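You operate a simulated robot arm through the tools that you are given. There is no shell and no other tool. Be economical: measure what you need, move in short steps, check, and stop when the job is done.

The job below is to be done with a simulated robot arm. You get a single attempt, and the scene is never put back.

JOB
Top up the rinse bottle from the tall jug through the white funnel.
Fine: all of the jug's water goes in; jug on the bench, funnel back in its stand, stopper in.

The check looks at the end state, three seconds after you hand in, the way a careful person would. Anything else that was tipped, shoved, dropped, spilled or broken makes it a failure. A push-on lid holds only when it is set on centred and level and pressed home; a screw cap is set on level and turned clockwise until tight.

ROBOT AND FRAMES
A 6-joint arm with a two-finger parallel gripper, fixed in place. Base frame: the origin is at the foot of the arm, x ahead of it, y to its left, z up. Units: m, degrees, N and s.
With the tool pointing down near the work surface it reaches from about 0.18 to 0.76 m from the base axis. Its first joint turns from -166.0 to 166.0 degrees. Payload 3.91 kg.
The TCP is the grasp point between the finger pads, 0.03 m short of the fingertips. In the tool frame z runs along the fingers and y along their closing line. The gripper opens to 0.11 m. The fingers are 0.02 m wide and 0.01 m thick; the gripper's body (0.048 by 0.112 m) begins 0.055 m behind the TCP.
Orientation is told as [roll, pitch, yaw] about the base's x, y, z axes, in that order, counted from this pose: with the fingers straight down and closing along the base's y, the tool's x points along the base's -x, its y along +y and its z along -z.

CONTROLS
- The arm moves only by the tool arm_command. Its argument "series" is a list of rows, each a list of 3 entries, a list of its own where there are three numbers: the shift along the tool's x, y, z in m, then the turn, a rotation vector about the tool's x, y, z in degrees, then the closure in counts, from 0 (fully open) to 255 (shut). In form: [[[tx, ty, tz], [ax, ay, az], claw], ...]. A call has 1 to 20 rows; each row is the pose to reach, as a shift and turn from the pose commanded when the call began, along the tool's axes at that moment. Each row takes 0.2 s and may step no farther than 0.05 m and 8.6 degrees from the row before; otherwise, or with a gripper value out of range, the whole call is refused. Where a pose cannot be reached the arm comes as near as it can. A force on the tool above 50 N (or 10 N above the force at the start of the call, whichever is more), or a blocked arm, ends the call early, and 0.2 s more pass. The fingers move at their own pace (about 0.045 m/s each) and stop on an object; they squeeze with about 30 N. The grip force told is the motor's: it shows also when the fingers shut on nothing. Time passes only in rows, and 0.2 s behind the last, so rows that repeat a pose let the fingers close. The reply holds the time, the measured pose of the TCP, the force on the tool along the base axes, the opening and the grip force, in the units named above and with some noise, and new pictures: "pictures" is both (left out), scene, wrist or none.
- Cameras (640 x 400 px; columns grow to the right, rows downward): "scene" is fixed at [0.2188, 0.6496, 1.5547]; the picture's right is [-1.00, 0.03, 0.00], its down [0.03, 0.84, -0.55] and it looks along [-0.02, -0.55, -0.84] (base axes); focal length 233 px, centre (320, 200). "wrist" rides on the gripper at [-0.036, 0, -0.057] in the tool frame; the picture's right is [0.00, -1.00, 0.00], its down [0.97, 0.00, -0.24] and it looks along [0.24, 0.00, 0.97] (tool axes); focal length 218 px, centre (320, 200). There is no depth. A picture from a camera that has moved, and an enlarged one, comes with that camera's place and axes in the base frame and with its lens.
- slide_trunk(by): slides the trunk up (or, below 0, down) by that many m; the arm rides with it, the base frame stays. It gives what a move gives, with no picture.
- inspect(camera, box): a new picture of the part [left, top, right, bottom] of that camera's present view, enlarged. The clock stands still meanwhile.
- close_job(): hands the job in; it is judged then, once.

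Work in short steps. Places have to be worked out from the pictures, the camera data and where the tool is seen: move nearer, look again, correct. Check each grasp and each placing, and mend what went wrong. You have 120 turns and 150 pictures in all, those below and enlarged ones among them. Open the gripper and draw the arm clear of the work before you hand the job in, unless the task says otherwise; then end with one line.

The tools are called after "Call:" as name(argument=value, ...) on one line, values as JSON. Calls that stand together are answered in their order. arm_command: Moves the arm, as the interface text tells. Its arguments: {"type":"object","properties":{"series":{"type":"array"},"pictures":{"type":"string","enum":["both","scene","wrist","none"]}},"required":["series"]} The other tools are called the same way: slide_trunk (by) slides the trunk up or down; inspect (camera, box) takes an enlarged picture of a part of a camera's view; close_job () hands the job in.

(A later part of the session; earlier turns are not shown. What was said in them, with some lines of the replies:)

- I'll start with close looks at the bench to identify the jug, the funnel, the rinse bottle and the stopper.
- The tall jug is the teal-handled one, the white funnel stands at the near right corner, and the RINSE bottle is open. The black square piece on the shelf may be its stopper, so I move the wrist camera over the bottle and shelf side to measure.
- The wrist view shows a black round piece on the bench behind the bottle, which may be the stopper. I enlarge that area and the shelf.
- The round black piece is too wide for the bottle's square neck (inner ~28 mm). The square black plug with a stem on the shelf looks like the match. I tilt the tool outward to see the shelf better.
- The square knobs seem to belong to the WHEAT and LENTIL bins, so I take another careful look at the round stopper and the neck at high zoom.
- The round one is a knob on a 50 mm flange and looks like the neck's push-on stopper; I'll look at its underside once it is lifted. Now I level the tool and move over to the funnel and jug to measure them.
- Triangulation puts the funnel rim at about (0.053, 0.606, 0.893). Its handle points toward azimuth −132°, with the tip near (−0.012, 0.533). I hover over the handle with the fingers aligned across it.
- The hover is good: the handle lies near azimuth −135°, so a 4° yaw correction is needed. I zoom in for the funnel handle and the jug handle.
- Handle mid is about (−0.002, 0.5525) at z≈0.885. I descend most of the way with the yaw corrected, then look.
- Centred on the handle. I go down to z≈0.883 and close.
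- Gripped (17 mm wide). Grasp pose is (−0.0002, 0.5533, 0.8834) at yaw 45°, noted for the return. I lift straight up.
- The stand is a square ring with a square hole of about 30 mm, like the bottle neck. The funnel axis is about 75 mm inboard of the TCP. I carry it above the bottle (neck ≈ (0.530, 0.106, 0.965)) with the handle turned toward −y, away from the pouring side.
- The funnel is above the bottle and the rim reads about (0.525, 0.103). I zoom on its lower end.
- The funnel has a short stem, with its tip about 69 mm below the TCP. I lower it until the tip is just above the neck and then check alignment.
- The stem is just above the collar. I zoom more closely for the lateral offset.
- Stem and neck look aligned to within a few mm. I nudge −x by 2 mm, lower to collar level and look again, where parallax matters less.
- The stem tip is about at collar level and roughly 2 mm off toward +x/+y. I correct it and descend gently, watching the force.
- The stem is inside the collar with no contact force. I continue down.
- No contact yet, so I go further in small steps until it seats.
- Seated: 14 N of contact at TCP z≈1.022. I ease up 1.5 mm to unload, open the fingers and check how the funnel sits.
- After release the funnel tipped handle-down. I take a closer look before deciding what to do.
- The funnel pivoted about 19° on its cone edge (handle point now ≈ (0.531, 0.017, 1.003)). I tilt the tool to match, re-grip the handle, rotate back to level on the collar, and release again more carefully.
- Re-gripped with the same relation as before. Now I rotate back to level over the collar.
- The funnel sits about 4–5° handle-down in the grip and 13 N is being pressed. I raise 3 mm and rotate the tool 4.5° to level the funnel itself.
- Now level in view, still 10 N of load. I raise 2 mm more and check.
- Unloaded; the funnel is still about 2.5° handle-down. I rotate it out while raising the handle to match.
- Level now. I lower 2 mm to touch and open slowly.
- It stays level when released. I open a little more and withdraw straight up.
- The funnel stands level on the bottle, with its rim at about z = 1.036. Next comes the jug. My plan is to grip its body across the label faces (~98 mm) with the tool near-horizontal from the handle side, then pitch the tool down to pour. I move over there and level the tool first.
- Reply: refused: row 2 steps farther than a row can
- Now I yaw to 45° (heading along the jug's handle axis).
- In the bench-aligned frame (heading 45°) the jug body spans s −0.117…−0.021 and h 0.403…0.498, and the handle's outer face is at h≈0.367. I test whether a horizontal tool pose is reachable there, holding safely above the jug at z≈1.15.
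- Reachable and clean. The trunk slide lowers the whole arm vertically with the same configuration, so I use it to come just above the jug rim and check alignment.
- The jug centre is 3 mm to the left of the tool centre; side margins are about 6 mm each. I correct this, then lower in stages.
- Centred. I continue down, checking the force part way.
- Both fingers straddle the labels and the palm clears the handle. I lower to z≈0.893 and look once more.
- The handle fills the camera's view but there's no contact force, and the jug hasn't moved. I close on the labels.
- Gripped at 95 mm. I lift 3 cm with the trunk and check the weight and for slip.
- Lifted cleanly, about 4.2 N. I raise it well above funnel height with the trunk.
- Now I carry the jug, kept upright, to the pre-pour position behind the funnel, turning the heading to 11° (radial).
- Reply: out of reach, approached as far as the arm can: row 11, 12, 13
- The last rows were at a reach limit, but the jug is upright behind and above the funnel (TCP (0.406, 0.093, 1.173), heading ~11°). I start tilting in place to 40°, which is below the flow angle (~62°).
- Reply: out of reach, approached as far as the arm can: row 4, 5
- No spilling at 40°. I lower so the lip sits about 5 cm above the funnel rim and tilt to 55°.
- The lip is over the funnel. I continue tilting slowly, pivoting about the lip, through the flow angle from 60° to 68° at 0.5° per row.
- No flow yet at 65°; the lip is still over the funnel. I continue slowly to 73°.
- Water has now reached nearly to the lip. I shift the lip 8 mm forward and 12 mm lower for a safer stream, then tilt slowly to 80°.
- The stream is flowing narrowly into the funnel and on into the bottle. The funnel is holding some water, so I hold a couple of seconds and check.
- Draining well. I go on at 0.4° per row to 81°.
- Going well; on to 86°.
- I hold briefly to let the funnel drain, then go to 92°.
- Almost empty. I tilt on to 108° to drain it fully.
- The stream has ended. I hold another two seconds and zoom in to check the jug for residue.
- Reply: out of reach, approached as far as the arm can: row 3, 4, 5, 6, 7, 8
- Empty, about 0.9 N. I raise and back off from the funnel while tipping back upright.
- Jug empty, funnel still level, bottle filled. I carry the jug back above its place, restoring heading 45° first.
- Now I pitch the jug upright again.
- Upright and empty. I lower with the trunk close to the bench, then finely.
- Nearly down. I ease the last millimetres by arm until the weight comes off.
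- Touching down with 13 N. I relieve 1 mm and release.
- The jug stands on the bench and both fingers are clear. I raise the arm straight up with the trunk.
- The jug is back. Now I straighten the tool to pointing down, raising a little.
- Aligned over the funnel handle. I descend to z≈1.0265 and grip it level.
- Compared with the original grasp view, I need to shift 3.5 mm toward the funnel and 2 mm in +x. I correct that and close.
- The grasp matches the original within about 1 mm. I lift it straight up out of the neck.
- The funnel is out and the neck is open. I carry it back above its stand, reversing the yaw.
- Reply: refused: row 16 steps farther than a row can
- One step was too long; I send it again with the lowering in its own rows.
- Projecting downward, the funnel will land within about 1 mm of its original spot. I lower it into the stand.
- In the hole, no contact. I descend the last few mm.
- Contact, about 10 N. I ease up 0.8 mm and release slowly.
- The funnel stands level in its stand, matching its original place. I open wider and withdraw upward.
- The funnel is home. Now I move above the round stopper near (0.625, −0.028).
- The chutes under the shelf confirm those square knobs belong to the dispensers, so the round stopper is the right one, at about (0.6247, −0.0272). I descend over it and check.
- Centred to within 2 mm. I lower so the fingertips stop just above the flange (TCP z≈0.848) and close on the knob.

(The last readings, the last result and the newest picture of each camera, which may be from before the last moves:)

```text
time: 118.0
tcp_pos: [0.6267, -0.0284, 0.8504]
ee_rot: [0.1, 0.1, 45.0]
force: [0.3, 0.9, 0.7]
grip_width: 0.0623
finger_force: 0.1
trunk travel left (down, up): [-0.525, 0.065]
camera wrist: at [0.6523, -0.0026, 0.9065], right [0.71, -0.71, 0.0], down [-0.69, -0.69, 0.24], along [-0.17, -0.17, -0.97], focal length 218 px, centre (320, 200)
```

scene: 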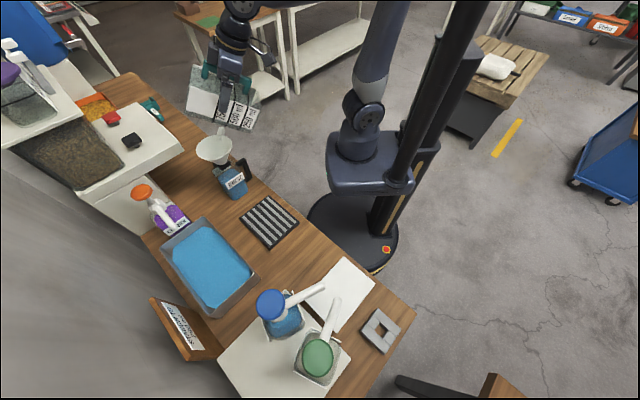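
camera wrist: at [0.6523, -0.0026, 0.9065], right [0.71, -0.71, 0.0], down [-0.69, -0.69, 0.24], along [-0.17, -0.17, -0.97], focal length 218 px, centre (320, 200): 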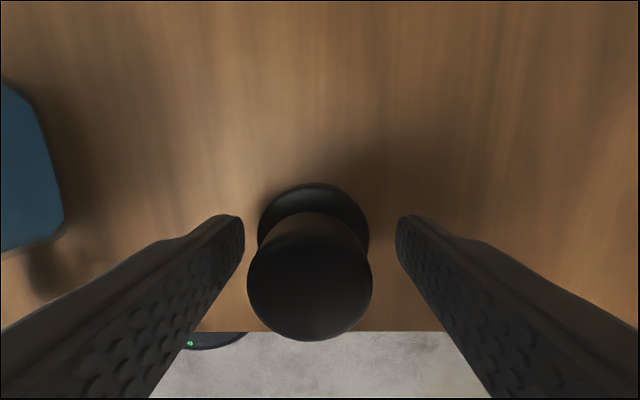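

The view shows the knob 5 mm nearer the bench edge and about 2.5 mm to the left of the pad centre. I correct that and close.

Call:
arm_command(series=[[[0.0045, 0.0025, 0], [0, 0, 0], 110], [[0.0045, 0.0025, 0], [0, 0, 0], 150], [[0.0045, 0.0025, 0], [0, 0, 0], 255], [[0.0045, 0.0025, 0], [0, 0, 0], 255], [[0.0045, 0.0025, 0], [0, 0, 0], 255]], pictures="wrist")

```text
time: 119.2
tcp_pos: [0.6203, -0.0293, 0.85]
ee_rot: [0.0, 0.0, 45.0]
force: [0.9, -0.7, 0.9]
grip_width: 0.0466
finger_force: 29.2
trunk travel left (down, up): [-0.525, 0.065]
camera wrist: at [0.6465, -0.0039, 0.9066], right [0.71, -0.71, 0.0], down [-0.69, -0.69, 0.24], along [-0.17, -0.17, -0.97], focal length 218 px, centre (320, 200)
```

wrist: 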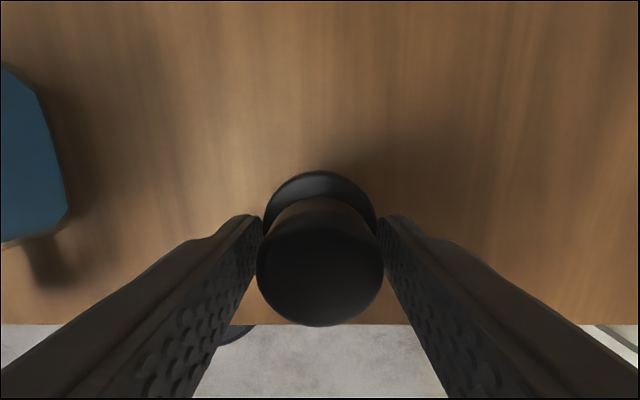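

The grip width of 46.6 mm suggests the tips caught the flange edge rather than the knob. I reopen, raise 8 mm and close again.

Call:
arm_command(series=[[[0, 0, 0], [0, 0, 0], 150], [[0, 0, 0], [0, 0, 0], 120], [[0, 0, -0.004], [0, 0, 0], 120], [[0, 0, -0.008], [0, 0, 0], 120], [[0, 0, -0.008], [0, 0, 0], 255], [[0, 0, -0.008], [0, 0, 0], 255], [[0, 0, -0.008], [0, 0, 0], 255]], pictures="wrist")

```text
time: 120.8
tcp_pos: [0.6205, -0.0284, 0.8575]
ee_rot: [0.1, 0.1, 45.1]
force: [0.2, -0.2, -0.3]
grip_width: 0.0328
finger_force: 29.6
trunk travel left (down, up): [-0.525, 0.065]
camera wrist: at [0.6464, -0.0031, 0.9142], right [0.71, -0.71, 0.0], down [-0.69, -0.69, 0.24], along [-0.17, -0.17, -0.97], focal length 218 px, centre (320, 200)
```

wrist: 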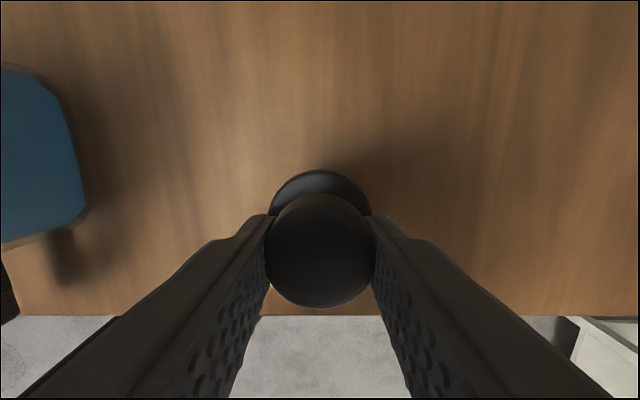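

Now the knob itself is gripped (32.8 mm) above the flange. I lift it and look at it from the side.

Call:
arm_command(series=[[[0, 0, -0.01], [0, 0, 0], 255], [[0, 0, -0.04], [0, 0, 0], 255], [[0, 0, -0.08], [0, 0, 0], 255], [[0, 0, -0.12], [0, 0, 0], 255], [[0, 0, -0.16], [0, 0, 0], 255], [[0, 0, -0.2], [0, 0, 0], 255], [[0, 0, -0.23], [0, 0, 0], 255]], pictures="scene")

Call:
inspect(camera="scene", box=[170, 60, 240, 130])

```text
time: 122.4
tcp_pos: [0.6214, -0.0274, 1.0908]
ee_rot: [0.0, 0.0, 45.0]
force: [-0.1, -0.5, -0.4]
grip_width: 0.0326
finger_force: 29.7
trunk travel left (down, up): [-0.525, 0.065]
```

scene: 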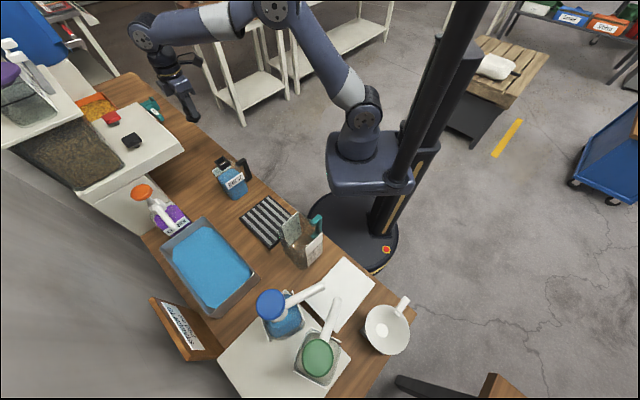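

```text
5.71 times, centred on (205, 95) of scene
camera zoom: at [0.2188, 0.6496, 1.5547], right [-1.0, 0.03, 0.0], down [0.03, 0.84, -0.55], along [-0.02, -0.55, -0.84], focal length 1332 px, centre (977, 800)
```

zoom: 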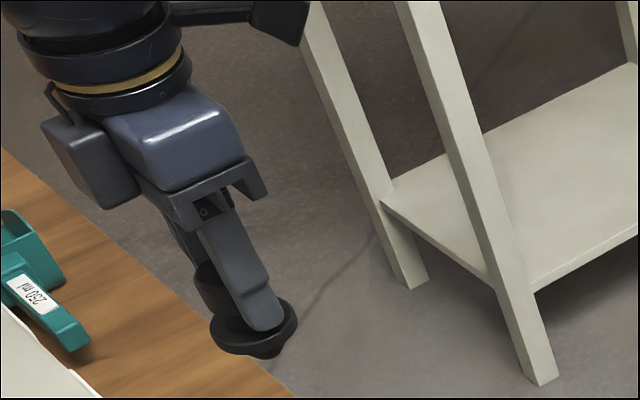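

Call:
inspect(camera="scene", box=[188, 104, 206, 126])

```text
16.00 times, centred on (197, 115) of scene
camera zoom: at [0.2188, 0.6496, 1.5547], right [-1.0, 0.03, 0.0], down [0.03, 0.84, -0.55], along [-0.02, -0.55, -0.84], focal length 3730 px, centre (2288, 1560)
```

zoom: 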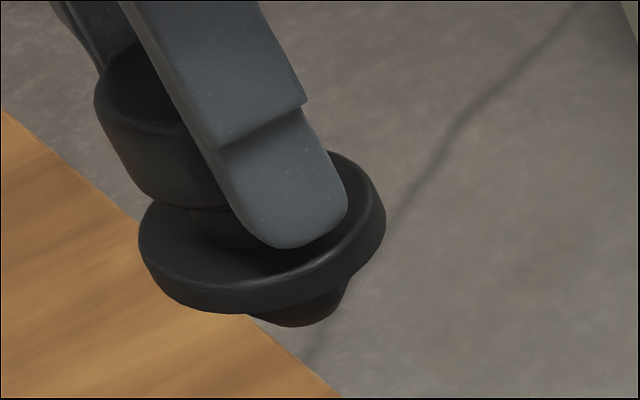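

There is a short plug under the flange, about 18 mm across, which fits the neck. So it goes on as held: flange on the collar, knob up. I carry it above the neck.

Call:
arm_command(series=[[[-0.005, 0.035, -0.01], [0, 0, 0], 255], [[-0.011, 0.075, -0.01], [0, 0, 0], 255], [[-0.018, 0.115, -0.01], [0, 0, 0], 255], [[-0.0248, 0.1587, -0.01], [0, 0, 0], 255], [[-0.0248, 0.1587, 0.02], [0, 0, 0], 255], [[-0.0248, 0.1587, 0.042], [0, 0, 0], 255], [[-0.0248, 0.1587, 0.042], [0, 0, 0], 255]], pictures="wrist")

Call:
inspect(camera="scene", box=[214, 136, 254, 176])

```text
time: 124.0
tcp_pos: [0.5245, 0.0997, 1.0487]
ee_rot: [0.1, 0.1, 45.0]
force: [-0.3, -1.0, -1.3]
grip_width: 0.0328
finger_force: 29.7
trunk travel left (down, up): [-0.525, 0.065]
camera wrist: at [0.5506, 0.125, 1.1051], right [0.71, -0.71, 0.0], down [-0.69, -0.69, 0.24], along [-0.17, -0.17, -0.97], focal length 218 px, centre (320, 200)
```

wrist: 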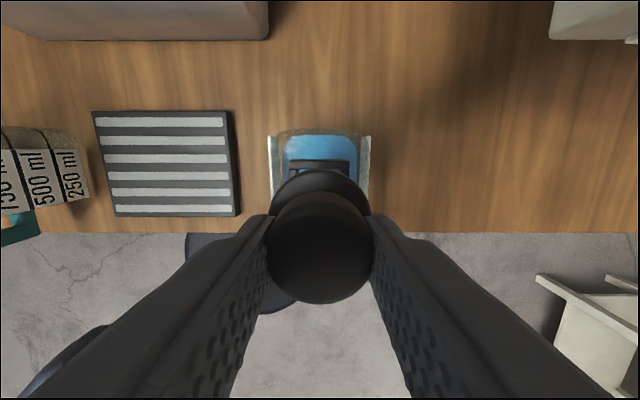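

```text
10.00 times, centred on (234, 156) of scene
camera zoom: at [0.2188, 0.6496, 1.5547], right [-1.0, 0.03, 0.0], down [0.03, 0.84, -0.55], along [-0.02, -0.55, -0.84], focal length 2332 px, centre (1180, 640)
```

zoom: 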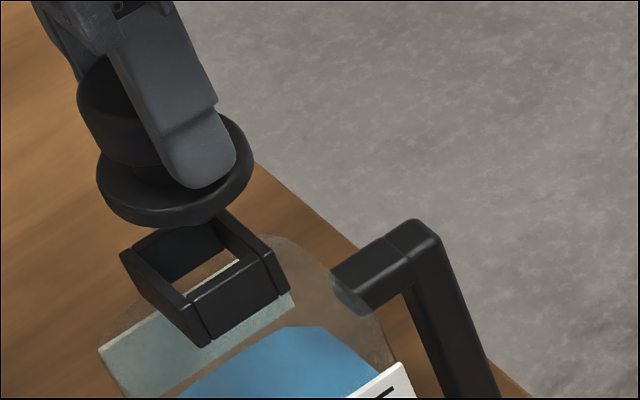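

The stopper is laterally aligned and needs about 4 mm more toward the wall side. I correct that and lower to near contact.

Call:
arm_command(series=[[[-0.004, -0.0008, 0.004], [0, 0, 0], 255], [[-0.004, -0.0008, 0.01], [0, 0, 0], 255], [[-0.004, -0.0008, 0.016], [0, 0, 0], 255], [[-0.004, -0.0008, 0.016], [0, 0, 0], 255]], pictures="wrist")

Call:
inspect(camera="scene", box=[214, 141, 254, 171])

```text
time: 125.0
tcp_pos: [0.5299, 0.1016, 1.0319]
ee_rot: [0.1, 0.1, 45.0]
force: [0.1, -0.7, -0.5]
grip_width: 0.0325
finger_force: 29.5
trunk travel left (down, up): [-0.525, 0.065]
camera wrist: at [0.5553, 0.1281, 1.088], right [0.71, -0.71, 0.0], down [-0.69, -0.69, 0.24], along [-0.17, -0.17, -0.97], focal length 218 px, centre (320, 200)
```

wrist: 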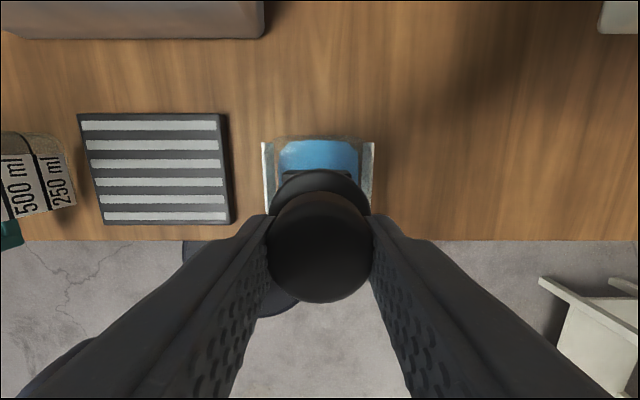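

```text
13.33 times, centred on (234, 156) of scene
camera zoom: at [0.2188, 0.6496, 1.5547], right [-1.0, 0.03, 0.0], down [0.03, 0.84, -0.55], along [-0.02, -0.55, -0.84], focal length 3109 px, centre (1467, 787)
```

zoom: 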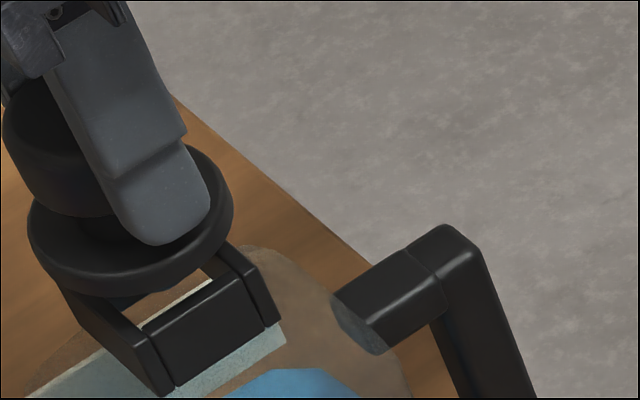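

Call:
inspect(camera="scene", box=[215, 153, 235, 171])

```text
16.00 times, centred on (225, 162) of scene
camera zoom: at [0.2188, 0.6496, 1.5547], right [-1.0, 0.03, 0.0], down [0.03, 0.84, -0.55], along [-0.02, -0.55, -0.84], focal length 3730 px, centre (1840, 808)
```

zoom: 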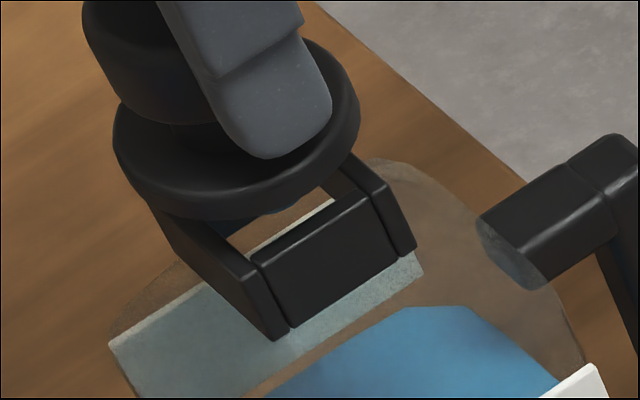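

I nudge 1.5 mm back and lower in small steps, watching the force.

Call:
arm_command(series=[[[0.0015, 0, 0.002], [0, 0, 0], 255], [[0.0015, 0, 0.004], [0, 0, 0], 255], [[0.0015, 0, 0.006], [0, 0, 0], 255], [[0.0015, 0, 0.006], [0, 0, 0], 255]], pictures="none")

Call:
inspect(camera="scene", box=[215, 153, 235, 171])

```text
time: 126.0
tcp_pos: [0.5281, 0.1016, 1.024]
ee_rot: [0.1, 0.1, 45.0]
force: [0.4, 0.7, 0.0]
grip_width: 0.0327
finger_force: 30.0
trunk travel left (down, up): [-0.525, 0.065]
```

```text
16.00 times, centred on (225, 162) of scene
camera zoom: at [0.2188, 0.6496, 1.5547], right [-1.0, 0.03, 0.0], down [0.03, 0.84, -0.55], along [-0.02, -0.55, -0.84], focal length 3730 px, centre (1840, 808)
```

zoom: 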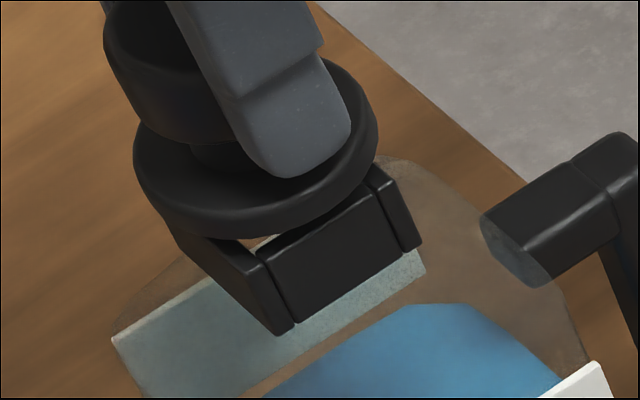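

The collar appears to have shifted slightly, so the plug is pressing against the robot-side wall. I move 3 mm back toward the wall side and re-check.

Call:
arm_command(series=[[[-0.0015, 0, 0], [0, 0, 0], 255], [[-0.003, 0, 0], [0, 0, 0], 255], [[-0.003, 0, 0], [0, 0, 0], 255]], pictures="none")

Call:
inspect(camera="scene", box=[215, 153, 235, 171])

```text
time: 126.8
tcp_pos: [0.5303, 0.1033, 1.024]
ee_rot: [0.1, 0.1, 45.0]
force: [-0.8, 0.3, -0.5]
grip_width: 0.0327
finger_force: 30.0
trunk travel left (down, up): [-0.525, 0.065]
```

```text
16.00 times, centred on (225, 162) of scene
camera zoom: at [0.2188, 0.6496, 1.5547], right [-1.0, 0.03, 0.0], down [0.03, 0.84, -0.55], along [-0.02, -0.55, -0.84], focal length 3730 px, centre (1840, 808)
```

zoom: 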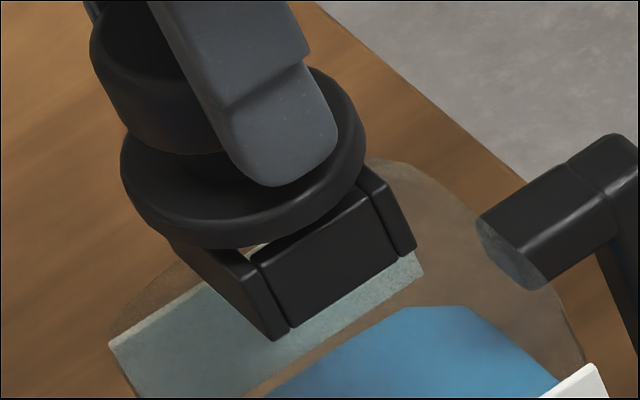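

The bottle relaxed back to its original place, so there's clearance here. I descend gently at this position.

Call:
arm_command(series=[[[0, 0, 0.0015], [0, 0, 0], 255], [[0, 0, 0.003], [0, 0, 0], 255], [[0, 0, 0.003], [0, 0, 0], 255]], pictures="wrist")

Call:
inspect(camera="scene", box=[215, 153, 235, 171])

```text
time: 127.6
tcp_pos: [0.5306, 0.1043, 1.0204]
ee_rot: [0.1, 0.0, 45.0]
force: [-0.5, -0.5, 0.8]
grip_width: 0.0327
finger_force: 30.4
trunk travel left (down, up): [-0.525, 0.065]
camera wrist: at [0.5565, 0.1299, 1.0783], right [0.71, -0.71, 0.0], down [-0.69, -0.69, 0.24], along [-0.17, -0.17, -0.97], focal length 218 px, centre (320, 200)
```

wrist: 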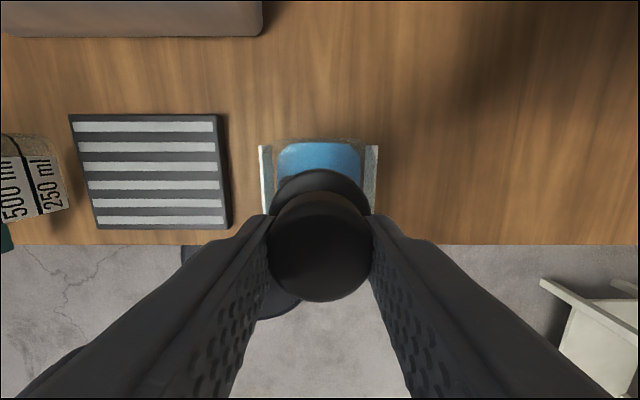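

```text
16.00 times, centred on (225, 162) of scene
camera zoom: at [0.2188, 0.6496, 1.5547], right [-1.0, 0.03, 0.0], down [0.03, 0.84, -0.55], along [-0.02, -0.55, -0.84], focal length 3730 px, centre (1840, 808)
```

zoom: 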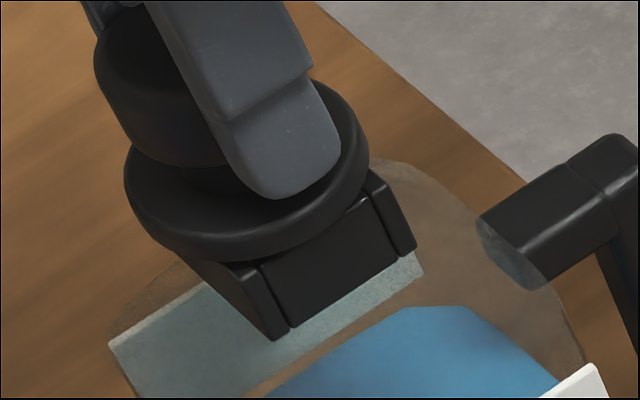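

Close to seating. The flange looks about 2 mm too far in +x, so I shift 1.5 mm in −x and check that the bottle doesn't move.

Call:
arm_command(series=[[[0.0011, 0.0011, 0], [0, 0, 0], 255], [[0.0011, 0.0011, 0], [0, 0, 0], 255]], pictures="none")

Call:
inspect(camera="scene", box=[215, 153, 235, 171])

```text
time: 128.2
tcp_pos: [0.5293, 0.1041, 1.0205]
ee_rot: [0.1, 0.1, 45.1]
force: [0.2, -0.1, -1.0]
grip_width: 0.0326
finger_force: 29.7
trunk travel left (down, up): [-0.525, 0.065]
```

```text
16.00 times, centred on (225, 162) of scene
camera zoom: at [0.2188, 0.6496, 1.5547], right [-1.0, 0.03, 0.0], down [0.03, 0.84, -0.55], along [-0.02, -0.55, -0.84], focal length 3730 px, centre (1840, 808)
```

zoom: 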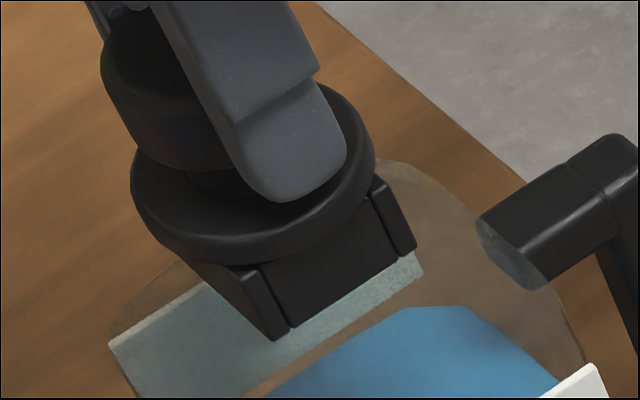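

The bottle didn't move. I add another 0.8 mm in −x and descend until contact.

Call:
arm_command(series=[[[0.0006, 0.0006, 0.001], [0, 0, 0], 255], [[0.0006, 0.0006, 0.002], [0, 0, 0], 255], [[0.0006, 0.0006, 0.003], [0, 0, 0], 255], [[0.0006, 0.0006, 0.003], [0, 0, 0], 255]], pictures="none")

Call:
inspect(camera="scene", box=[215, 153, 235, 171])

```text
time: 129.2
tcp_pos: [0.5279, 0.1038, 1.0194]
ee_rot: [0.1, 0.0, 44.9]
force: [-1.2, 0.5, 5.4]
grip_width: 0.0321
finger_force: 30.0
trunk travel left (down, up): [-0.525, 0.065]
```

```text
16.00 times, centred on (225, 162) of scene
camera zoom: at [0.2188, 0.6496, 1.5547], right [-1.0, 0.03, 0.0], down [0.03, 0.84, -0.55], along [-0.02, -0.55, -0.84], focal length 3730 px, centre (1840, 808)
```

zoom: 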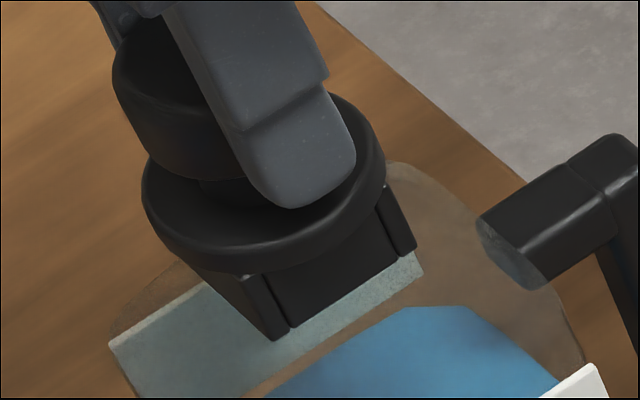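

Centred and in contact. Now I press it home.

Call:
arm_command(series=[[[0, 0, 0.0015], [0, 0, 0], 255], [[0, 0, 0.003], [0, 0, 0], 255], [[0, 0, 0.0045], [0, 0, 0], 255], [[0, 0, 0.006], [0, 0, 0], 255], [[0, 0, 0.006], [0, 0, 0], 255]], pictures="none")

Call:
inspect(camera="scene", box=[215, 150, 245, 175])

```text
time: 130.2
tcp_pos: [0.5294, 0.1049, 1.0185]
ee_rot: [-0.3, -0.7, 45.0]
force: [-2.4, 0.9, 20.3]
grip_width: 0.032
finger_force: 30.4
trunk travel left (down, up): [-0.525, 0.065]
stopped in row 5: the force on the tool passed its limit (the readings are from after the stop); the commanded pose is now the measured one
```

```text
16.00 times, centred on (230, 162) of scene
camera zoom: at [0.2188, 0.6496, 1.5547], right [-1.0, 0.03, 0.0], down [0.03, 0.84, -0.55], along [-0.02, -0.55, -0.84], focal length 3730 px, centre (1760, 800)
```

zoom: 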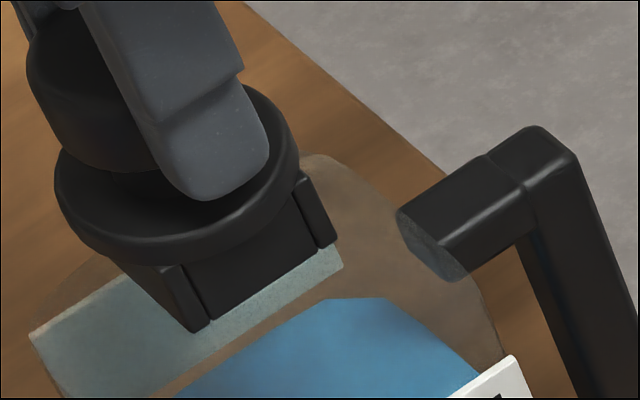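

Pressed past 50 N, with the flange flat on the collar. I relieve the load, open and look.

Call:
arm_command(series=[[[0, 0, -0.001], [0, 0, 0], 255], [[0, 0, -0.001], [0, 0, 0], 200], [[0, 0, -0.001], [0, 0, 0], 150], [[0, 0, -0.001], [0, 0, 0], 120], [[0, 0, -0.01], [0, 0, 0], 120], [[0, 0, -0.04], [0, 0, 0], 120], [[0, 0, -0.08], [0, 0, 0], 120]], pictures="wrist")

Call:
inspect(camera="scene", box=[210, 145, 250, 175])

Call:
inspect(camera="wrist", box=[260, 120, 380, 240])

```text
time: 131.8
tcp_pos: [0.527, 0.1056, 1.0992]
ee_rot: [-0.1, -0.3, 44.9]
force: [-0.6, 0.1, 0.5]
grip_width: 0.0581
finger_force: 0.0
trunk travel left (down, up): [-0.525, 0.065]
camera wrist: at [0.5531, 0.1304, 1.1547], right [0.71, -0.71, 0.0], down [-0.69, -0.69, 0.23], along [-0.16, -0.17, -0.97], focal length 218 px, centre (320, 200)
```

wrist: 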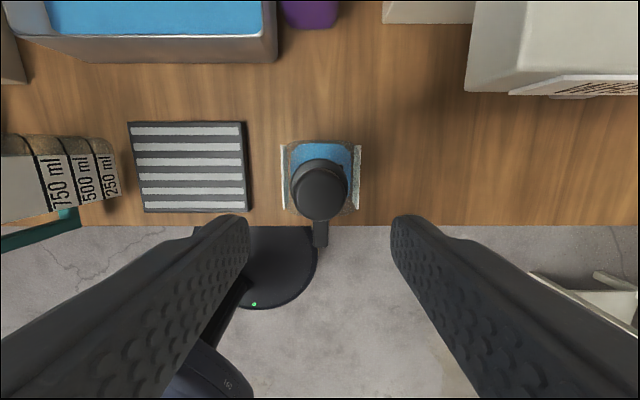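

```text
13.33 times, centred on (230, 160) of scene
camera zoom: at [0.2188, 0.6496, 1.5547], right [-1.0, 0.03, 0.0], down [0.03, 0.84, -0.55], along [-0.02, -0.55, -0.84], focal length 3109 px, centre (1520, 733)
```

zoom: 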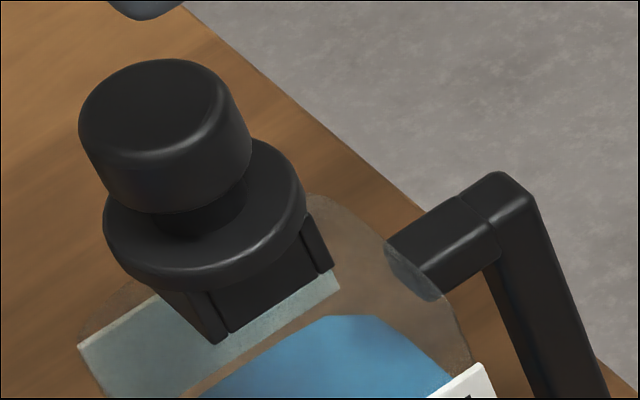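

```text
3.33 times, centred on (320, 180) of wrist
camera zoom: at [0.5531, 0.1304, 1.1547], right [0.71, -0.71, 0.0], down [-0.69, -0.69, 0.23], along [-0.16, -0.17, -0.97], focal length 728 px, centre (320, 267)
```

zoom: 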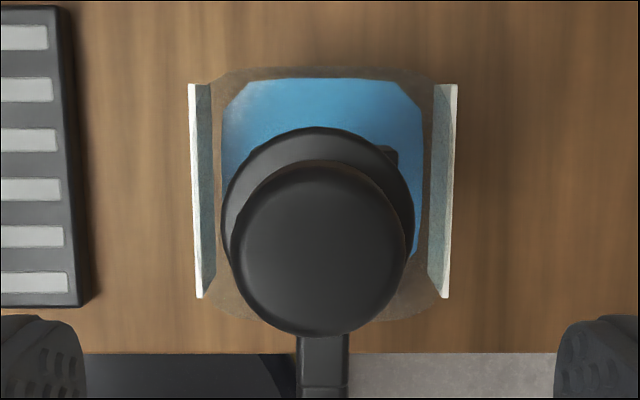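

The stopper sits on the collar and looks about 1.5 mm off to one side. I re-grip the knob and do a tiny tug to find out if it is held.

Call:
arm_command(series=[[[0, 0, 0.04], [0, 0, 0], 120], [[0, 0, 0.07], [0, 0, 0], 120], [[0, 0, 0.08], [0, 0, 0], 120], [[0, 0, 0.08], [0, 0, 0], 255], [[0, 0, 0.08], [0, 0, 0], 255], [[0, 0, 0.08], [0, 0, 0], 255]], pictures="wrist")

Call:
arm_command(series=[[[0, 0, -0.001], [0, 0, 0], 255], [[0, 0, -0.0015], [0, 0, 0], 255], [[0, 0, -0.0015], [0, 0, 0], 255]], pictures="none")

Call:
inspect(camera="scene", box=[210, 145, 250, 175])

```text
time: 133.2
tcp_pos: [0.5294, 0.1059, 1.0188]
ee_rot: [-0.2, -0.4, 45.1]
force: [0.4, -0.1, 3.7]
grip_width: 0.0327
finger_force: 30.2
trunk travel left (down, up): [-0.525, 0.065]
camera wrist: at [0.5556, 0.1313, 1.0762], right [0.71, -0.71, 0.0], down [-0.69, -0.69, 0.23], along [-0.16, -0.17, -0.97], focal length 218 px, centre (320, 200)
```

wrist: 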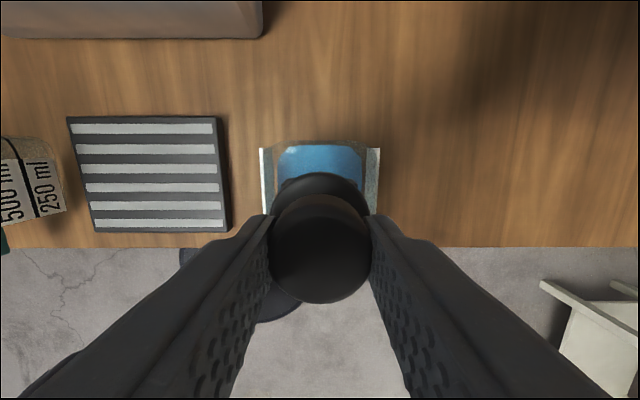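

```text
time: 134.0
tcp_pos: [0.5293, 0.104, 1.0187]
ee_rot: [-0.2, -0.5, 45.0]
force: [-0.4, 0.5, 0.9]
grip_width: 0.0326
finger_force: 30.0
trunk travel left (down, up): [-0.525, 0.065]
```

```text
13.33 times, centred on (230, 160) of scene
camera zoom: at [0.2188, 0.6496, 1.5547], right [-1.0, 0.03, 0.0], down [0.03, 0.84, -0.55], along [-0.02, -0.55, -0.84], focal length 3109 px, centre (1520, 733)
```

zoom: 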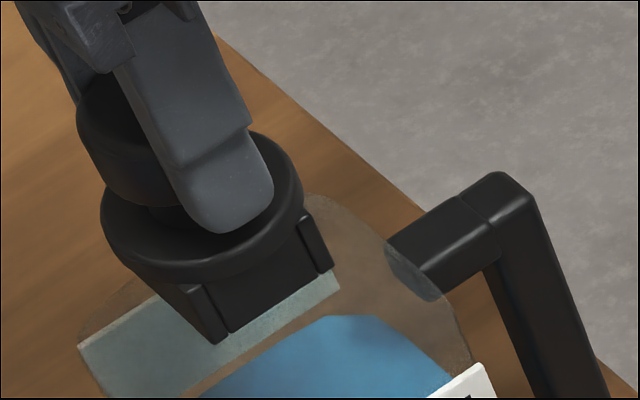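

Call:
arm_command(series=[[[0, 0, -0.001], [0, 0, 0], 255], [[0, 0, -0.002], [0, 0, 0], 255], [[0, 0, -0.002], [0, 0, 0], 255]], pictures="none")

Call:
inspect(camera="scene", box=[210, 145, 250, 175])

```text
time: 134.8
tcp_pos: [0.5304, 0.1057, 1.0197]
ee_rot: [-0.1, -0.4, 45.0]
force: [0.1, 0.4, -0.9]
grip_width: 0.0325
finger_force: 30.4
trunk travel left (down, up): [-0.525, 0.065]
```

```text
13.33 times, centred on (230, 160) of scene
camera zoom: at [0.2188, 0.6496, 1.5547], right [-1.0, 0.03, 0.0], down [0.03, 0.84, -0.55], along [-0.02, -0.55, -0.84], focal length 3109 px, centre (1520, 733)
```

zoom: 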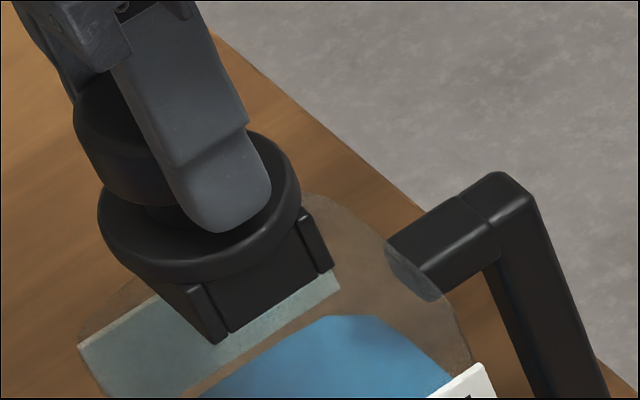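

The stopper is free, so simply pressing it wasn't enough. The visible collar corner suggests it sits about 2.8 mm too far in +y. I shift it while the plug is still in the hole, remove the small residual tilt, and check.

Call:
arm_command(series=[[[0.001, -0.001, 0], [0, 0.2, 0], 255], [[0.002, -0.002, 0], [0, 0.4, 0], 255], [[0.002, -0.002, 0], [0, 0.4, 0], 255]], pictures="none")

Call:
inspect(camera="scene", box=[210, 145, 250, 175])

```text
time: 135.6
tcp_pos: [0.5316, 0.1019, 1.0205]
ee_rot: [-0.1, -0.1, 45.0]
force: [-0.2, 2.1, 0.3]
grip_width: 0.0321
finger_force: 29.6
trunk travel left (down, up): [-0.525, 0.065]
```

```text
13.33 times, centred on (230, 160) of scene
camera zoom: at [0.2188, 0.6496, 1.5547], right [-1.0, 0.03, 0.0], down [0.03, 0.84, -0.55], along [-0.02, -0.55, -0.84], focal length 3109 px, centre (1520, 733)
```

zoom: 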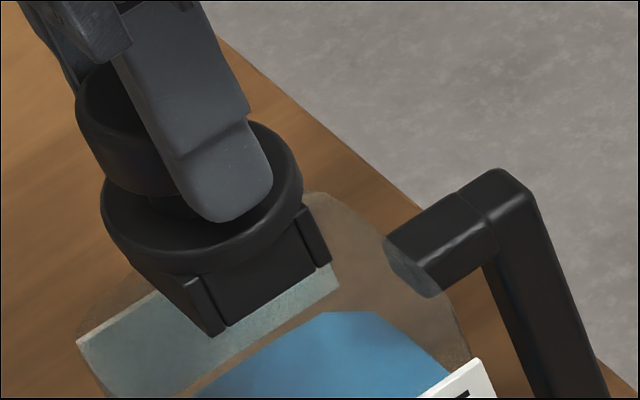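

The bottle followed, so the plug fits closely and was already about centred. I back off the shift, verify the bottle relaxes, and press again level.

Call:
arm_command(series=[[[-0.001, 0.001, 0], [0, 0, 0], 255], [[-0.0015, 0.0015, 0], [0, 0, 0], 255], [[-0.0015, 0.0015, 0], [0, 0, 0], 255]], pictures="none")

Call:
inspect(camera="scene", box=[210, 145, 250, 175])

```text
time: 136.4
tcp_pos: [0.5298, 0.1045, 1.0205]
ee_rot: [-0.1, 0.1, 45.1]
force: [-0.1, 0.8, 0.5]
grip_width: 0.0322
finger_force: 29.9
trunk travel left (down, up): [-0.525, 0.065]
```

```text
13.33 times, centred on (230, 160) of scene
camera zoom: at [0.2188, 0.6496, 1.5547], right [-1.0, 0.03, 0.0], down [0.03, 0.84, -0.55], along [-0.02, -0.55, -0.84], focal length 3109 px, centre (1520, 733)
```

zoom: 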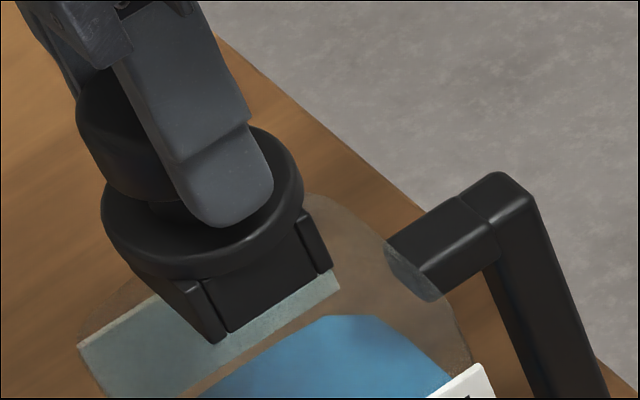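

The bottle is back in place. Press again.

Call:
arm_command(series=[[[0, 0, 0.002], [0, 0, 0], 255], [[0, 0, 0.0035], [0, 0, 0], 255], [[0, 0, 0.005], [0, 0, 0], 255], [[0, 0, 0.0065], [0, 0, 0], 255], [[0, 0, 0.0075], [0, 0, 0], 255], [[0, 0, 0.0075], [0, 0, 0], 255]], pictures="none")

Call:
arm_command(series=[[[0, 0, -0.0008], [0, 0, 0], 255], [[0, 0, -0.001], [0, 0, 0], 200], [[0, 0, -0.001], [0, 0, 0], 150], [[0, 0, -0.001], [0, 0, 0], 120], [[0, 0, -0.01], [0, 0, 0], 120], [[0, 0, -0.05], [0, 0, 0], 120], [[0, 0, -0.09], [0, 0, 0], 120]], pictures="none")

Call:
inspect(camera="scene", box=[215, 148, 240, 173])

Call:
inspect(camera="wrist", box=[260, 120, 380, 240])

```text
time: 137.7
tcp_pos: [0.5297, 0.1036, 1.0185]
ee_rot: [-0.6, -0.6, 44.9]
force: [-5.3, -1.1, 21.0]
grip_width: 0.0323
finger_force: 30.3
trunk travel left (down, up): [-0.525, 0.065]
stopped in row 6: the force on the tool passed its limit (the readings are from after the stop); the commanded pose is now the measured one
```

```text
time: 139.3
tcp_pos: [0.5322, 0.1053, 1.1059]
ee_rot: [-0.4, -0.3, 45.0]
force: [-0.4, 0.2, 0.1]
grip_width: 0.0584
finger_force: 0.0
trunk travel left (down, up): [-0.525, 0.065]
```

```text
16.00 times, centred on (228, 160) of scene
camera zoom: at [0.2188, 0.6496, 1.5547], right [-1.0, 0.03, 0.0], down [0.03, 0.84, -0.55], along [-0.02, -0.55, -0.84], focal length 3730 px, centre (1800, 832)
```

zoom: 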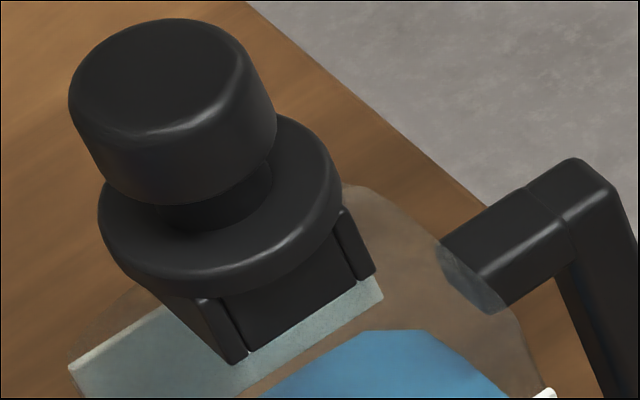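

```text
3.33 times, centred on (320, 180) of wrist
camera zoom: at [0.5564, 0.131, 1.1636], right [0.71, -0.71, 0.01], down [-0.69, -0.69, 0.23], along [-0.16, -0.17, -0.97], focal length 728 px, centre (320, 267)
```

zoom: 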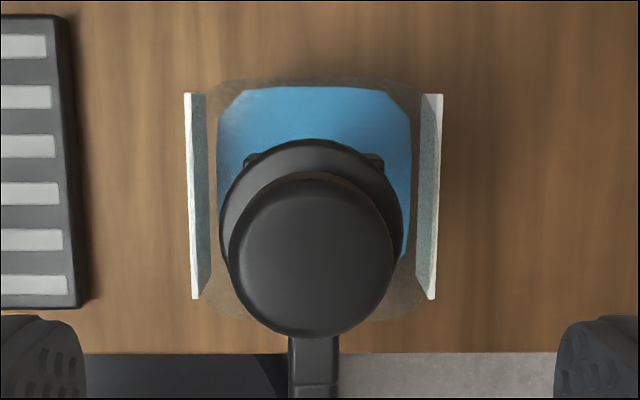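

Now both collar corners show symmetrically, so the flange is centred. For a purely axial press I close the fingers and push down on the top of the knob.

Call:
arm_command(series=[[[-0.004, 0, 0], [0.3, 0.3, 0], 255], [[-0.004, 0, 0], [0.3, 0.3, 0], 255], [[-0.004, 0, 0], [0.3, 0.3, 0], 255], [[-0.004, 0, 0.03], [0.3, 0.3, 0], 255], [[-0.004, 0, 0.05], [0.3, 0.3, 0], 255], [[-0.004, 0, 0.055], [0.3, 0.3, 0], 255], [[-0.004, 0, 0.058], [0.3, 0.3, 0], 255], [[-0.004, 0, 0.061], [0.3, 0.3, 0], 255], [[-0.004, 0, 0.064], [0.3, 0.3, 0], 255], [[-0.004, 0, 0.067], [0.3, 0.3, 0], 255], [[-0.004, 0, 0.07], [0.3, 0.3, 0], 255], [[-0.004, 0, 0.07], [0.3, 0.3, 0], 255]], pictures="none")

```text
time: 141.8
tcp_pos: [0.5363, 0.1075, 1.044]
ee_rot: [-1.2, -0.8, 45.0]
force: [-3.1, -1.7, 20.5]
grip_width: 0.0
finger_force: 30.4
trunk travel left (down, up): [-0.525, 0.065]
stopped in row 12: the force on the tool passed its limit (the readings are from after the stop); the commanded pose is now the measured one
```

Pressed past 50 N axially. I withdraw, re-grip the knob lightly, and tug 2–3 mm as a test.

Call:
arm_command(series=[[[0, 0, -0.01], [0, 0, 0], 255], [[0, 0, -0.04], [0.8, 0.8, 0], 180], [[0.004, 0, -0.05], [0.8, 0.8, 0], 120], [[0.004, 0, -0.05], [0.8, 0.8, 0], 120], [[0.004, 0, -0.02], [0.8, 0.8, 0], 120], [[0.004, 0, 0.01], [0.8, 0.8, 0], 120], [[0.004, 0, 0.0235], [0.8, 0.8, 0], 120], [[0.004, 0, 0.0235], [0.8, 0.8, 0], 255], [[0.004, 0, 0.0235], [0.8, 0.8, 0], 255], [[0.004, 0, 0.0235], [0.8, 0.8, 0], 255]], pictures="none")

Call:
arm_command(series=[[[0, 0, -0.001], [0, 0, 0], 255], [[0, 0, -0.002], [0, 0, 0], 255], [[0, 0, -0.002], [0, 0, 0], 255]], pictures="none")

```text
time: 144.0
tcp_pos: [0.5336, 0.1068, 1.0196]
ee_rot: [-1.8, 0.3, 45.0]
force: [-1.4, 2.1, 3.3]
grip_width: 0.0325
finger_force: 29.8
trunk travel left (down, up): [-0.525, 0.065]
```

```text
time: 144.8
tcp_pos: [0.535, 0.1065, 1.02]
ee_rot: [-1.9, 0.2, 44.9]
force: [0.0, 3.7, 1.5]
grip_width: 0.0323
finger_force: 29.5
trunk travel left (down, up): [-0.525, 0.065]
```

Call:
arm_command(series=[[[0, 0, -0.001], [-0.6, -0.3, 0], 255], [[0, 0, -0.002], [-1.2, -0.6, 0], 255], [[0, 0, -0.002], [-1.2, -0.6, 0], 255]], pictures="none")

Call:
inspect(camera="scene", box=[210, 145, 250, 175])

```text
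time: 145.6
tcp_pos: [0.5336, 0.105, 1.022]
ee_rot: [-0.6, -0.4, 44.9]
force: [-0.9, 0.3, -0.5]
grip_width: 0.0324
finger_force: 29.8
trunk travel left (down, up): [-0.525, 0.065]
```

```text
13.33 times, centred on (230, 160) of scene
camera zoom: at [0.2188, 0.6496, 1.5547], right [-1.0, 0.03, 0.0], down [0.03, 0.84, -0.55], along [-0.02, -0.55, -0.84], focal length 3109 px, centre (1520, 733)
```

zoom: 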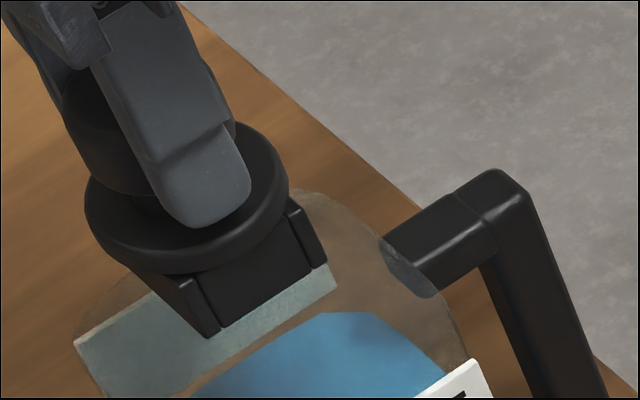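

There's no latch; the stopper just plugs in. I level the tool, re-centre to the good position, and check that the bottle relaxes.

Call:
arm_command(series=[[[0.0016, 0.0009, 0], [-0.3, 0.2, 0], 255], [[0.0032, 0.0018, 0], [-0.55, 0.4, 0], 255], [[0.0032, 0.0018, 0], [-0.55, 0.4, 0], 255]], pictures="none")

Call:
inspect(camera="scene", box=[210, 145, 250, 175])

```text
time: 146.4
tcp_pos: [0.5319, 0.1062, 1.0229]
ee_rot: [-0.1, 0.0, 45.1]
force: [1.2, 1.2, -0.7]
grip_width: 0.0324
finger_force: 30.0
trunk travel left (down, up): [-0.525, 0.065]
```

```text
13.33 times, centred on (230, 160) of scene
camera zoom: at [0.2188, 0.6496, 1.5547], right [-1.0, 0.03, 0.0], down [0.03, 0.84, -0.55], along [-0.02, -0.55, -0.84], focal length 3109 px, centre (1520, 733)
```

zoom: 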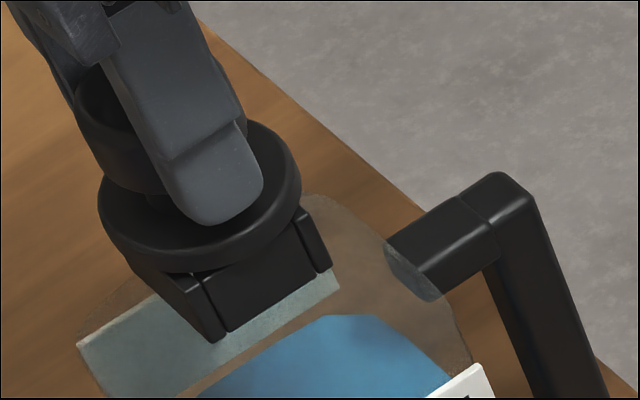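

Bottle at rest and the stopper level. I lower and press home, then release and withdraw.

Call:
arm_command(series=[[[0, 0, 0.0015], [0, 0, 0], 255], [[0, 0, 0.003], [0, 0, 0], 255], [[0, 0, 0.0045], [0, 0, 0], 255], [[0, 0, 0.006], [0, 0, 0], 255], [[0, 0, 0.0075], [0, 0, 0], 255], [[0, 0, 0.0075], [0, 0, 0], 255]], pictures="none")

Call:
arm_command(series=[[[0, 0, -0.001], [0, 0, 0], 255], [[0, 0, -0.0015], [0, 0, 0], 200], [[0, 0, -0.0015], [0, 0, 0], 150], [[0, 0, -0.0015], [0, 0, 0], 120], [[0, 0, -0.01], [0, 0, 0], 120], [[0, 0, -0.05], [0, 0, 0], 120], [[0, 0, -0.09], [0, 0, 0], 120]], pictures="none")

Call:
inspect(camera="scene", box=[210, 145, 250, 175])

Call:
inspect(camera="wrist", box=[260, 120, 380, 240])

```text
time: 147.8
tcp_pos: [0.531, 0.105, 1.0189]
ee_rot: [-0.4, -0.5, 45.1]
force: [6.6, 3.4, 47.2]
grip_width: 0.0318
finger_force: 30.3
trunk travel left (down, up): [-0.525, 0.065]
```

```text
time: 149.4
tcp_pos: [0.5319, 0.1019, 1.1054]
ee_rot: [0.0, 0.2, 45.0]
force: [-0.3, 0.1, -0.7]
grip_width: 0.0585
finger_force: 0.1
trunk travel left (down, up): [-0.525, 0.065]
```

```text
13.33 times, centred on (230, 160) of scene
camera zoom: at [0.2188, 0.6496, 1.5547], right [-1.0, 0.03, 0.0], down [0.03, 0.84, -0.55], along [-0.02, -0.55, -0.84], focal length 3109 px, centre (1520, 733)
```

zoom: 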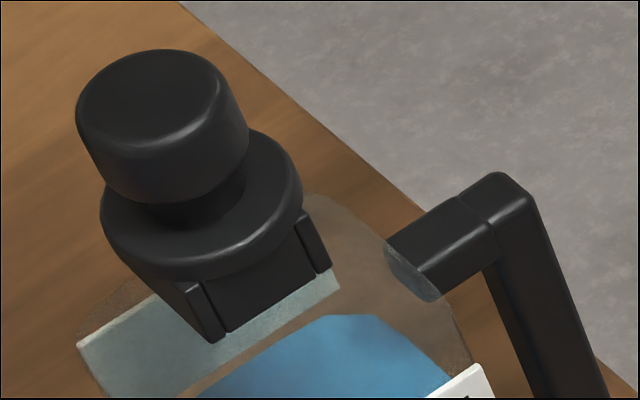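

```text
3.33 times, centred on (320, 180) of wrist
camera zoom: at [0.5578, 0.1267, 1.1625], right [0.71, -0.71, 0.0], down [-0.69, -0.69, 0.24], along [-0.17, -0.17, -0.97], focal length 728 px, centre (320, 267)
```

zoom: 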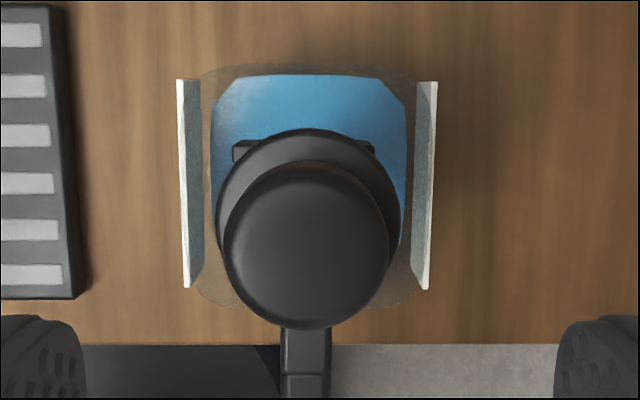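

The flange's lower edge lies where a flush fit on the collar predicts, it's centred within about 1 mm and level. I draw the arm clear and take a final look.

Call:
arm_command(series=[[[0, 0, -0.04], [0, 0, 0], 60], [[0, 0, -0.08], [0, 0, 0], 0], [[0, 0, -0.12], [0, 0, 0], 0], [[0.04, 0, -0.14], [0, 0, 0], 0], [[0.08, 0, -0.15], [0, 0, 0], 0], [[0.12, 0, -0.15], [0, 0, 0], 0], [[0.16, 0, -0.15], [0, 0, 0], 0]], pictures="both")

Call:
inspect(camera="scene", box=[190, 140, 340, 280])

```text
time: 151.0
tcp_pos: [0.4128, -0.0103, 1.2521]
ee_rot: [-0.1, 0.1, 45.0]
force: [0.0, -0.4, 0.0]
grip_width: 0.1097
finger_force: 0.0
trunk travel left (down, up): [-0.525, 0.065]
camera wrist: at [0.4379, 0.0153, 1.3089], right [0.71, -0.71, 0.0], down [-0.69, -0.69, 0.24], along [-0.17, -0.17, -0.97], focal length 218 px, centre (320, 200)
```

scene: 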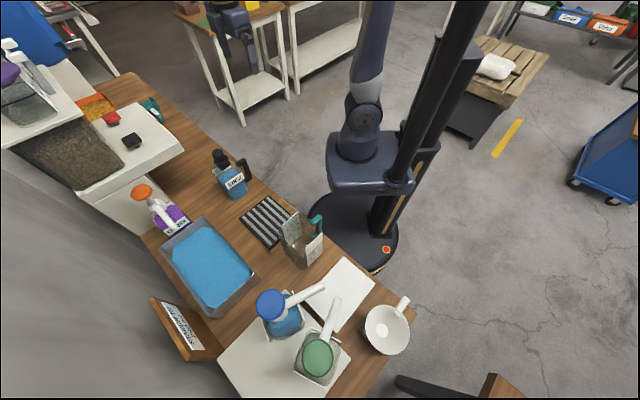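
wrist: 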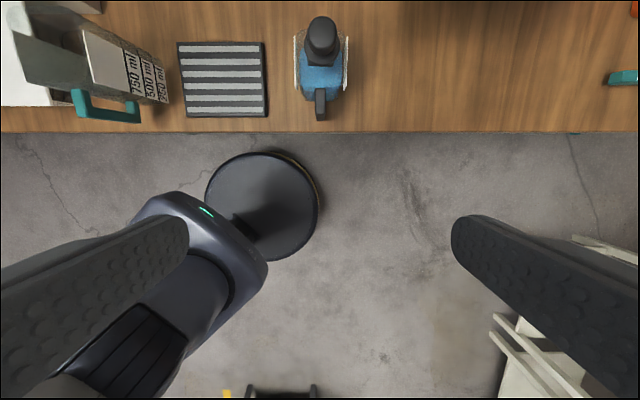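

```text
2.86 times, centred on (265, 210) of scene
camera zoom: at [0.2188, 0.6496, 1.5547], right [-1.0, 0.03, 0.0], down [0.03, 0.84, -0.55], along [-0.02, -0.55, -0.84], focal length 666 px, centre (477, 171)
```

zoom: 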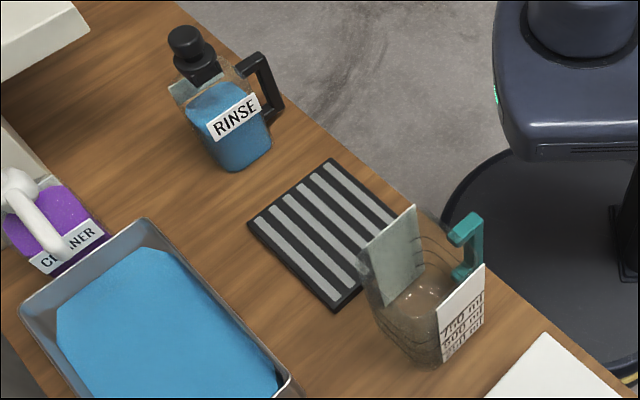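

The bottle is filled and stoppered, the jug is empty on the bench, the funnel is in its stand, and nothing has spilled. The gripper is open and clear, so I hand in.

Call:
close_job()

```text
The job is handed in.
```

I poured all of the jug's water through the white funnel into the rinse bottle with no spill seen. The jug is back on the bench, the funnel is in its stand, and the stopper is pressed in; it rests in the neck and lifts freely, with no latch felt.
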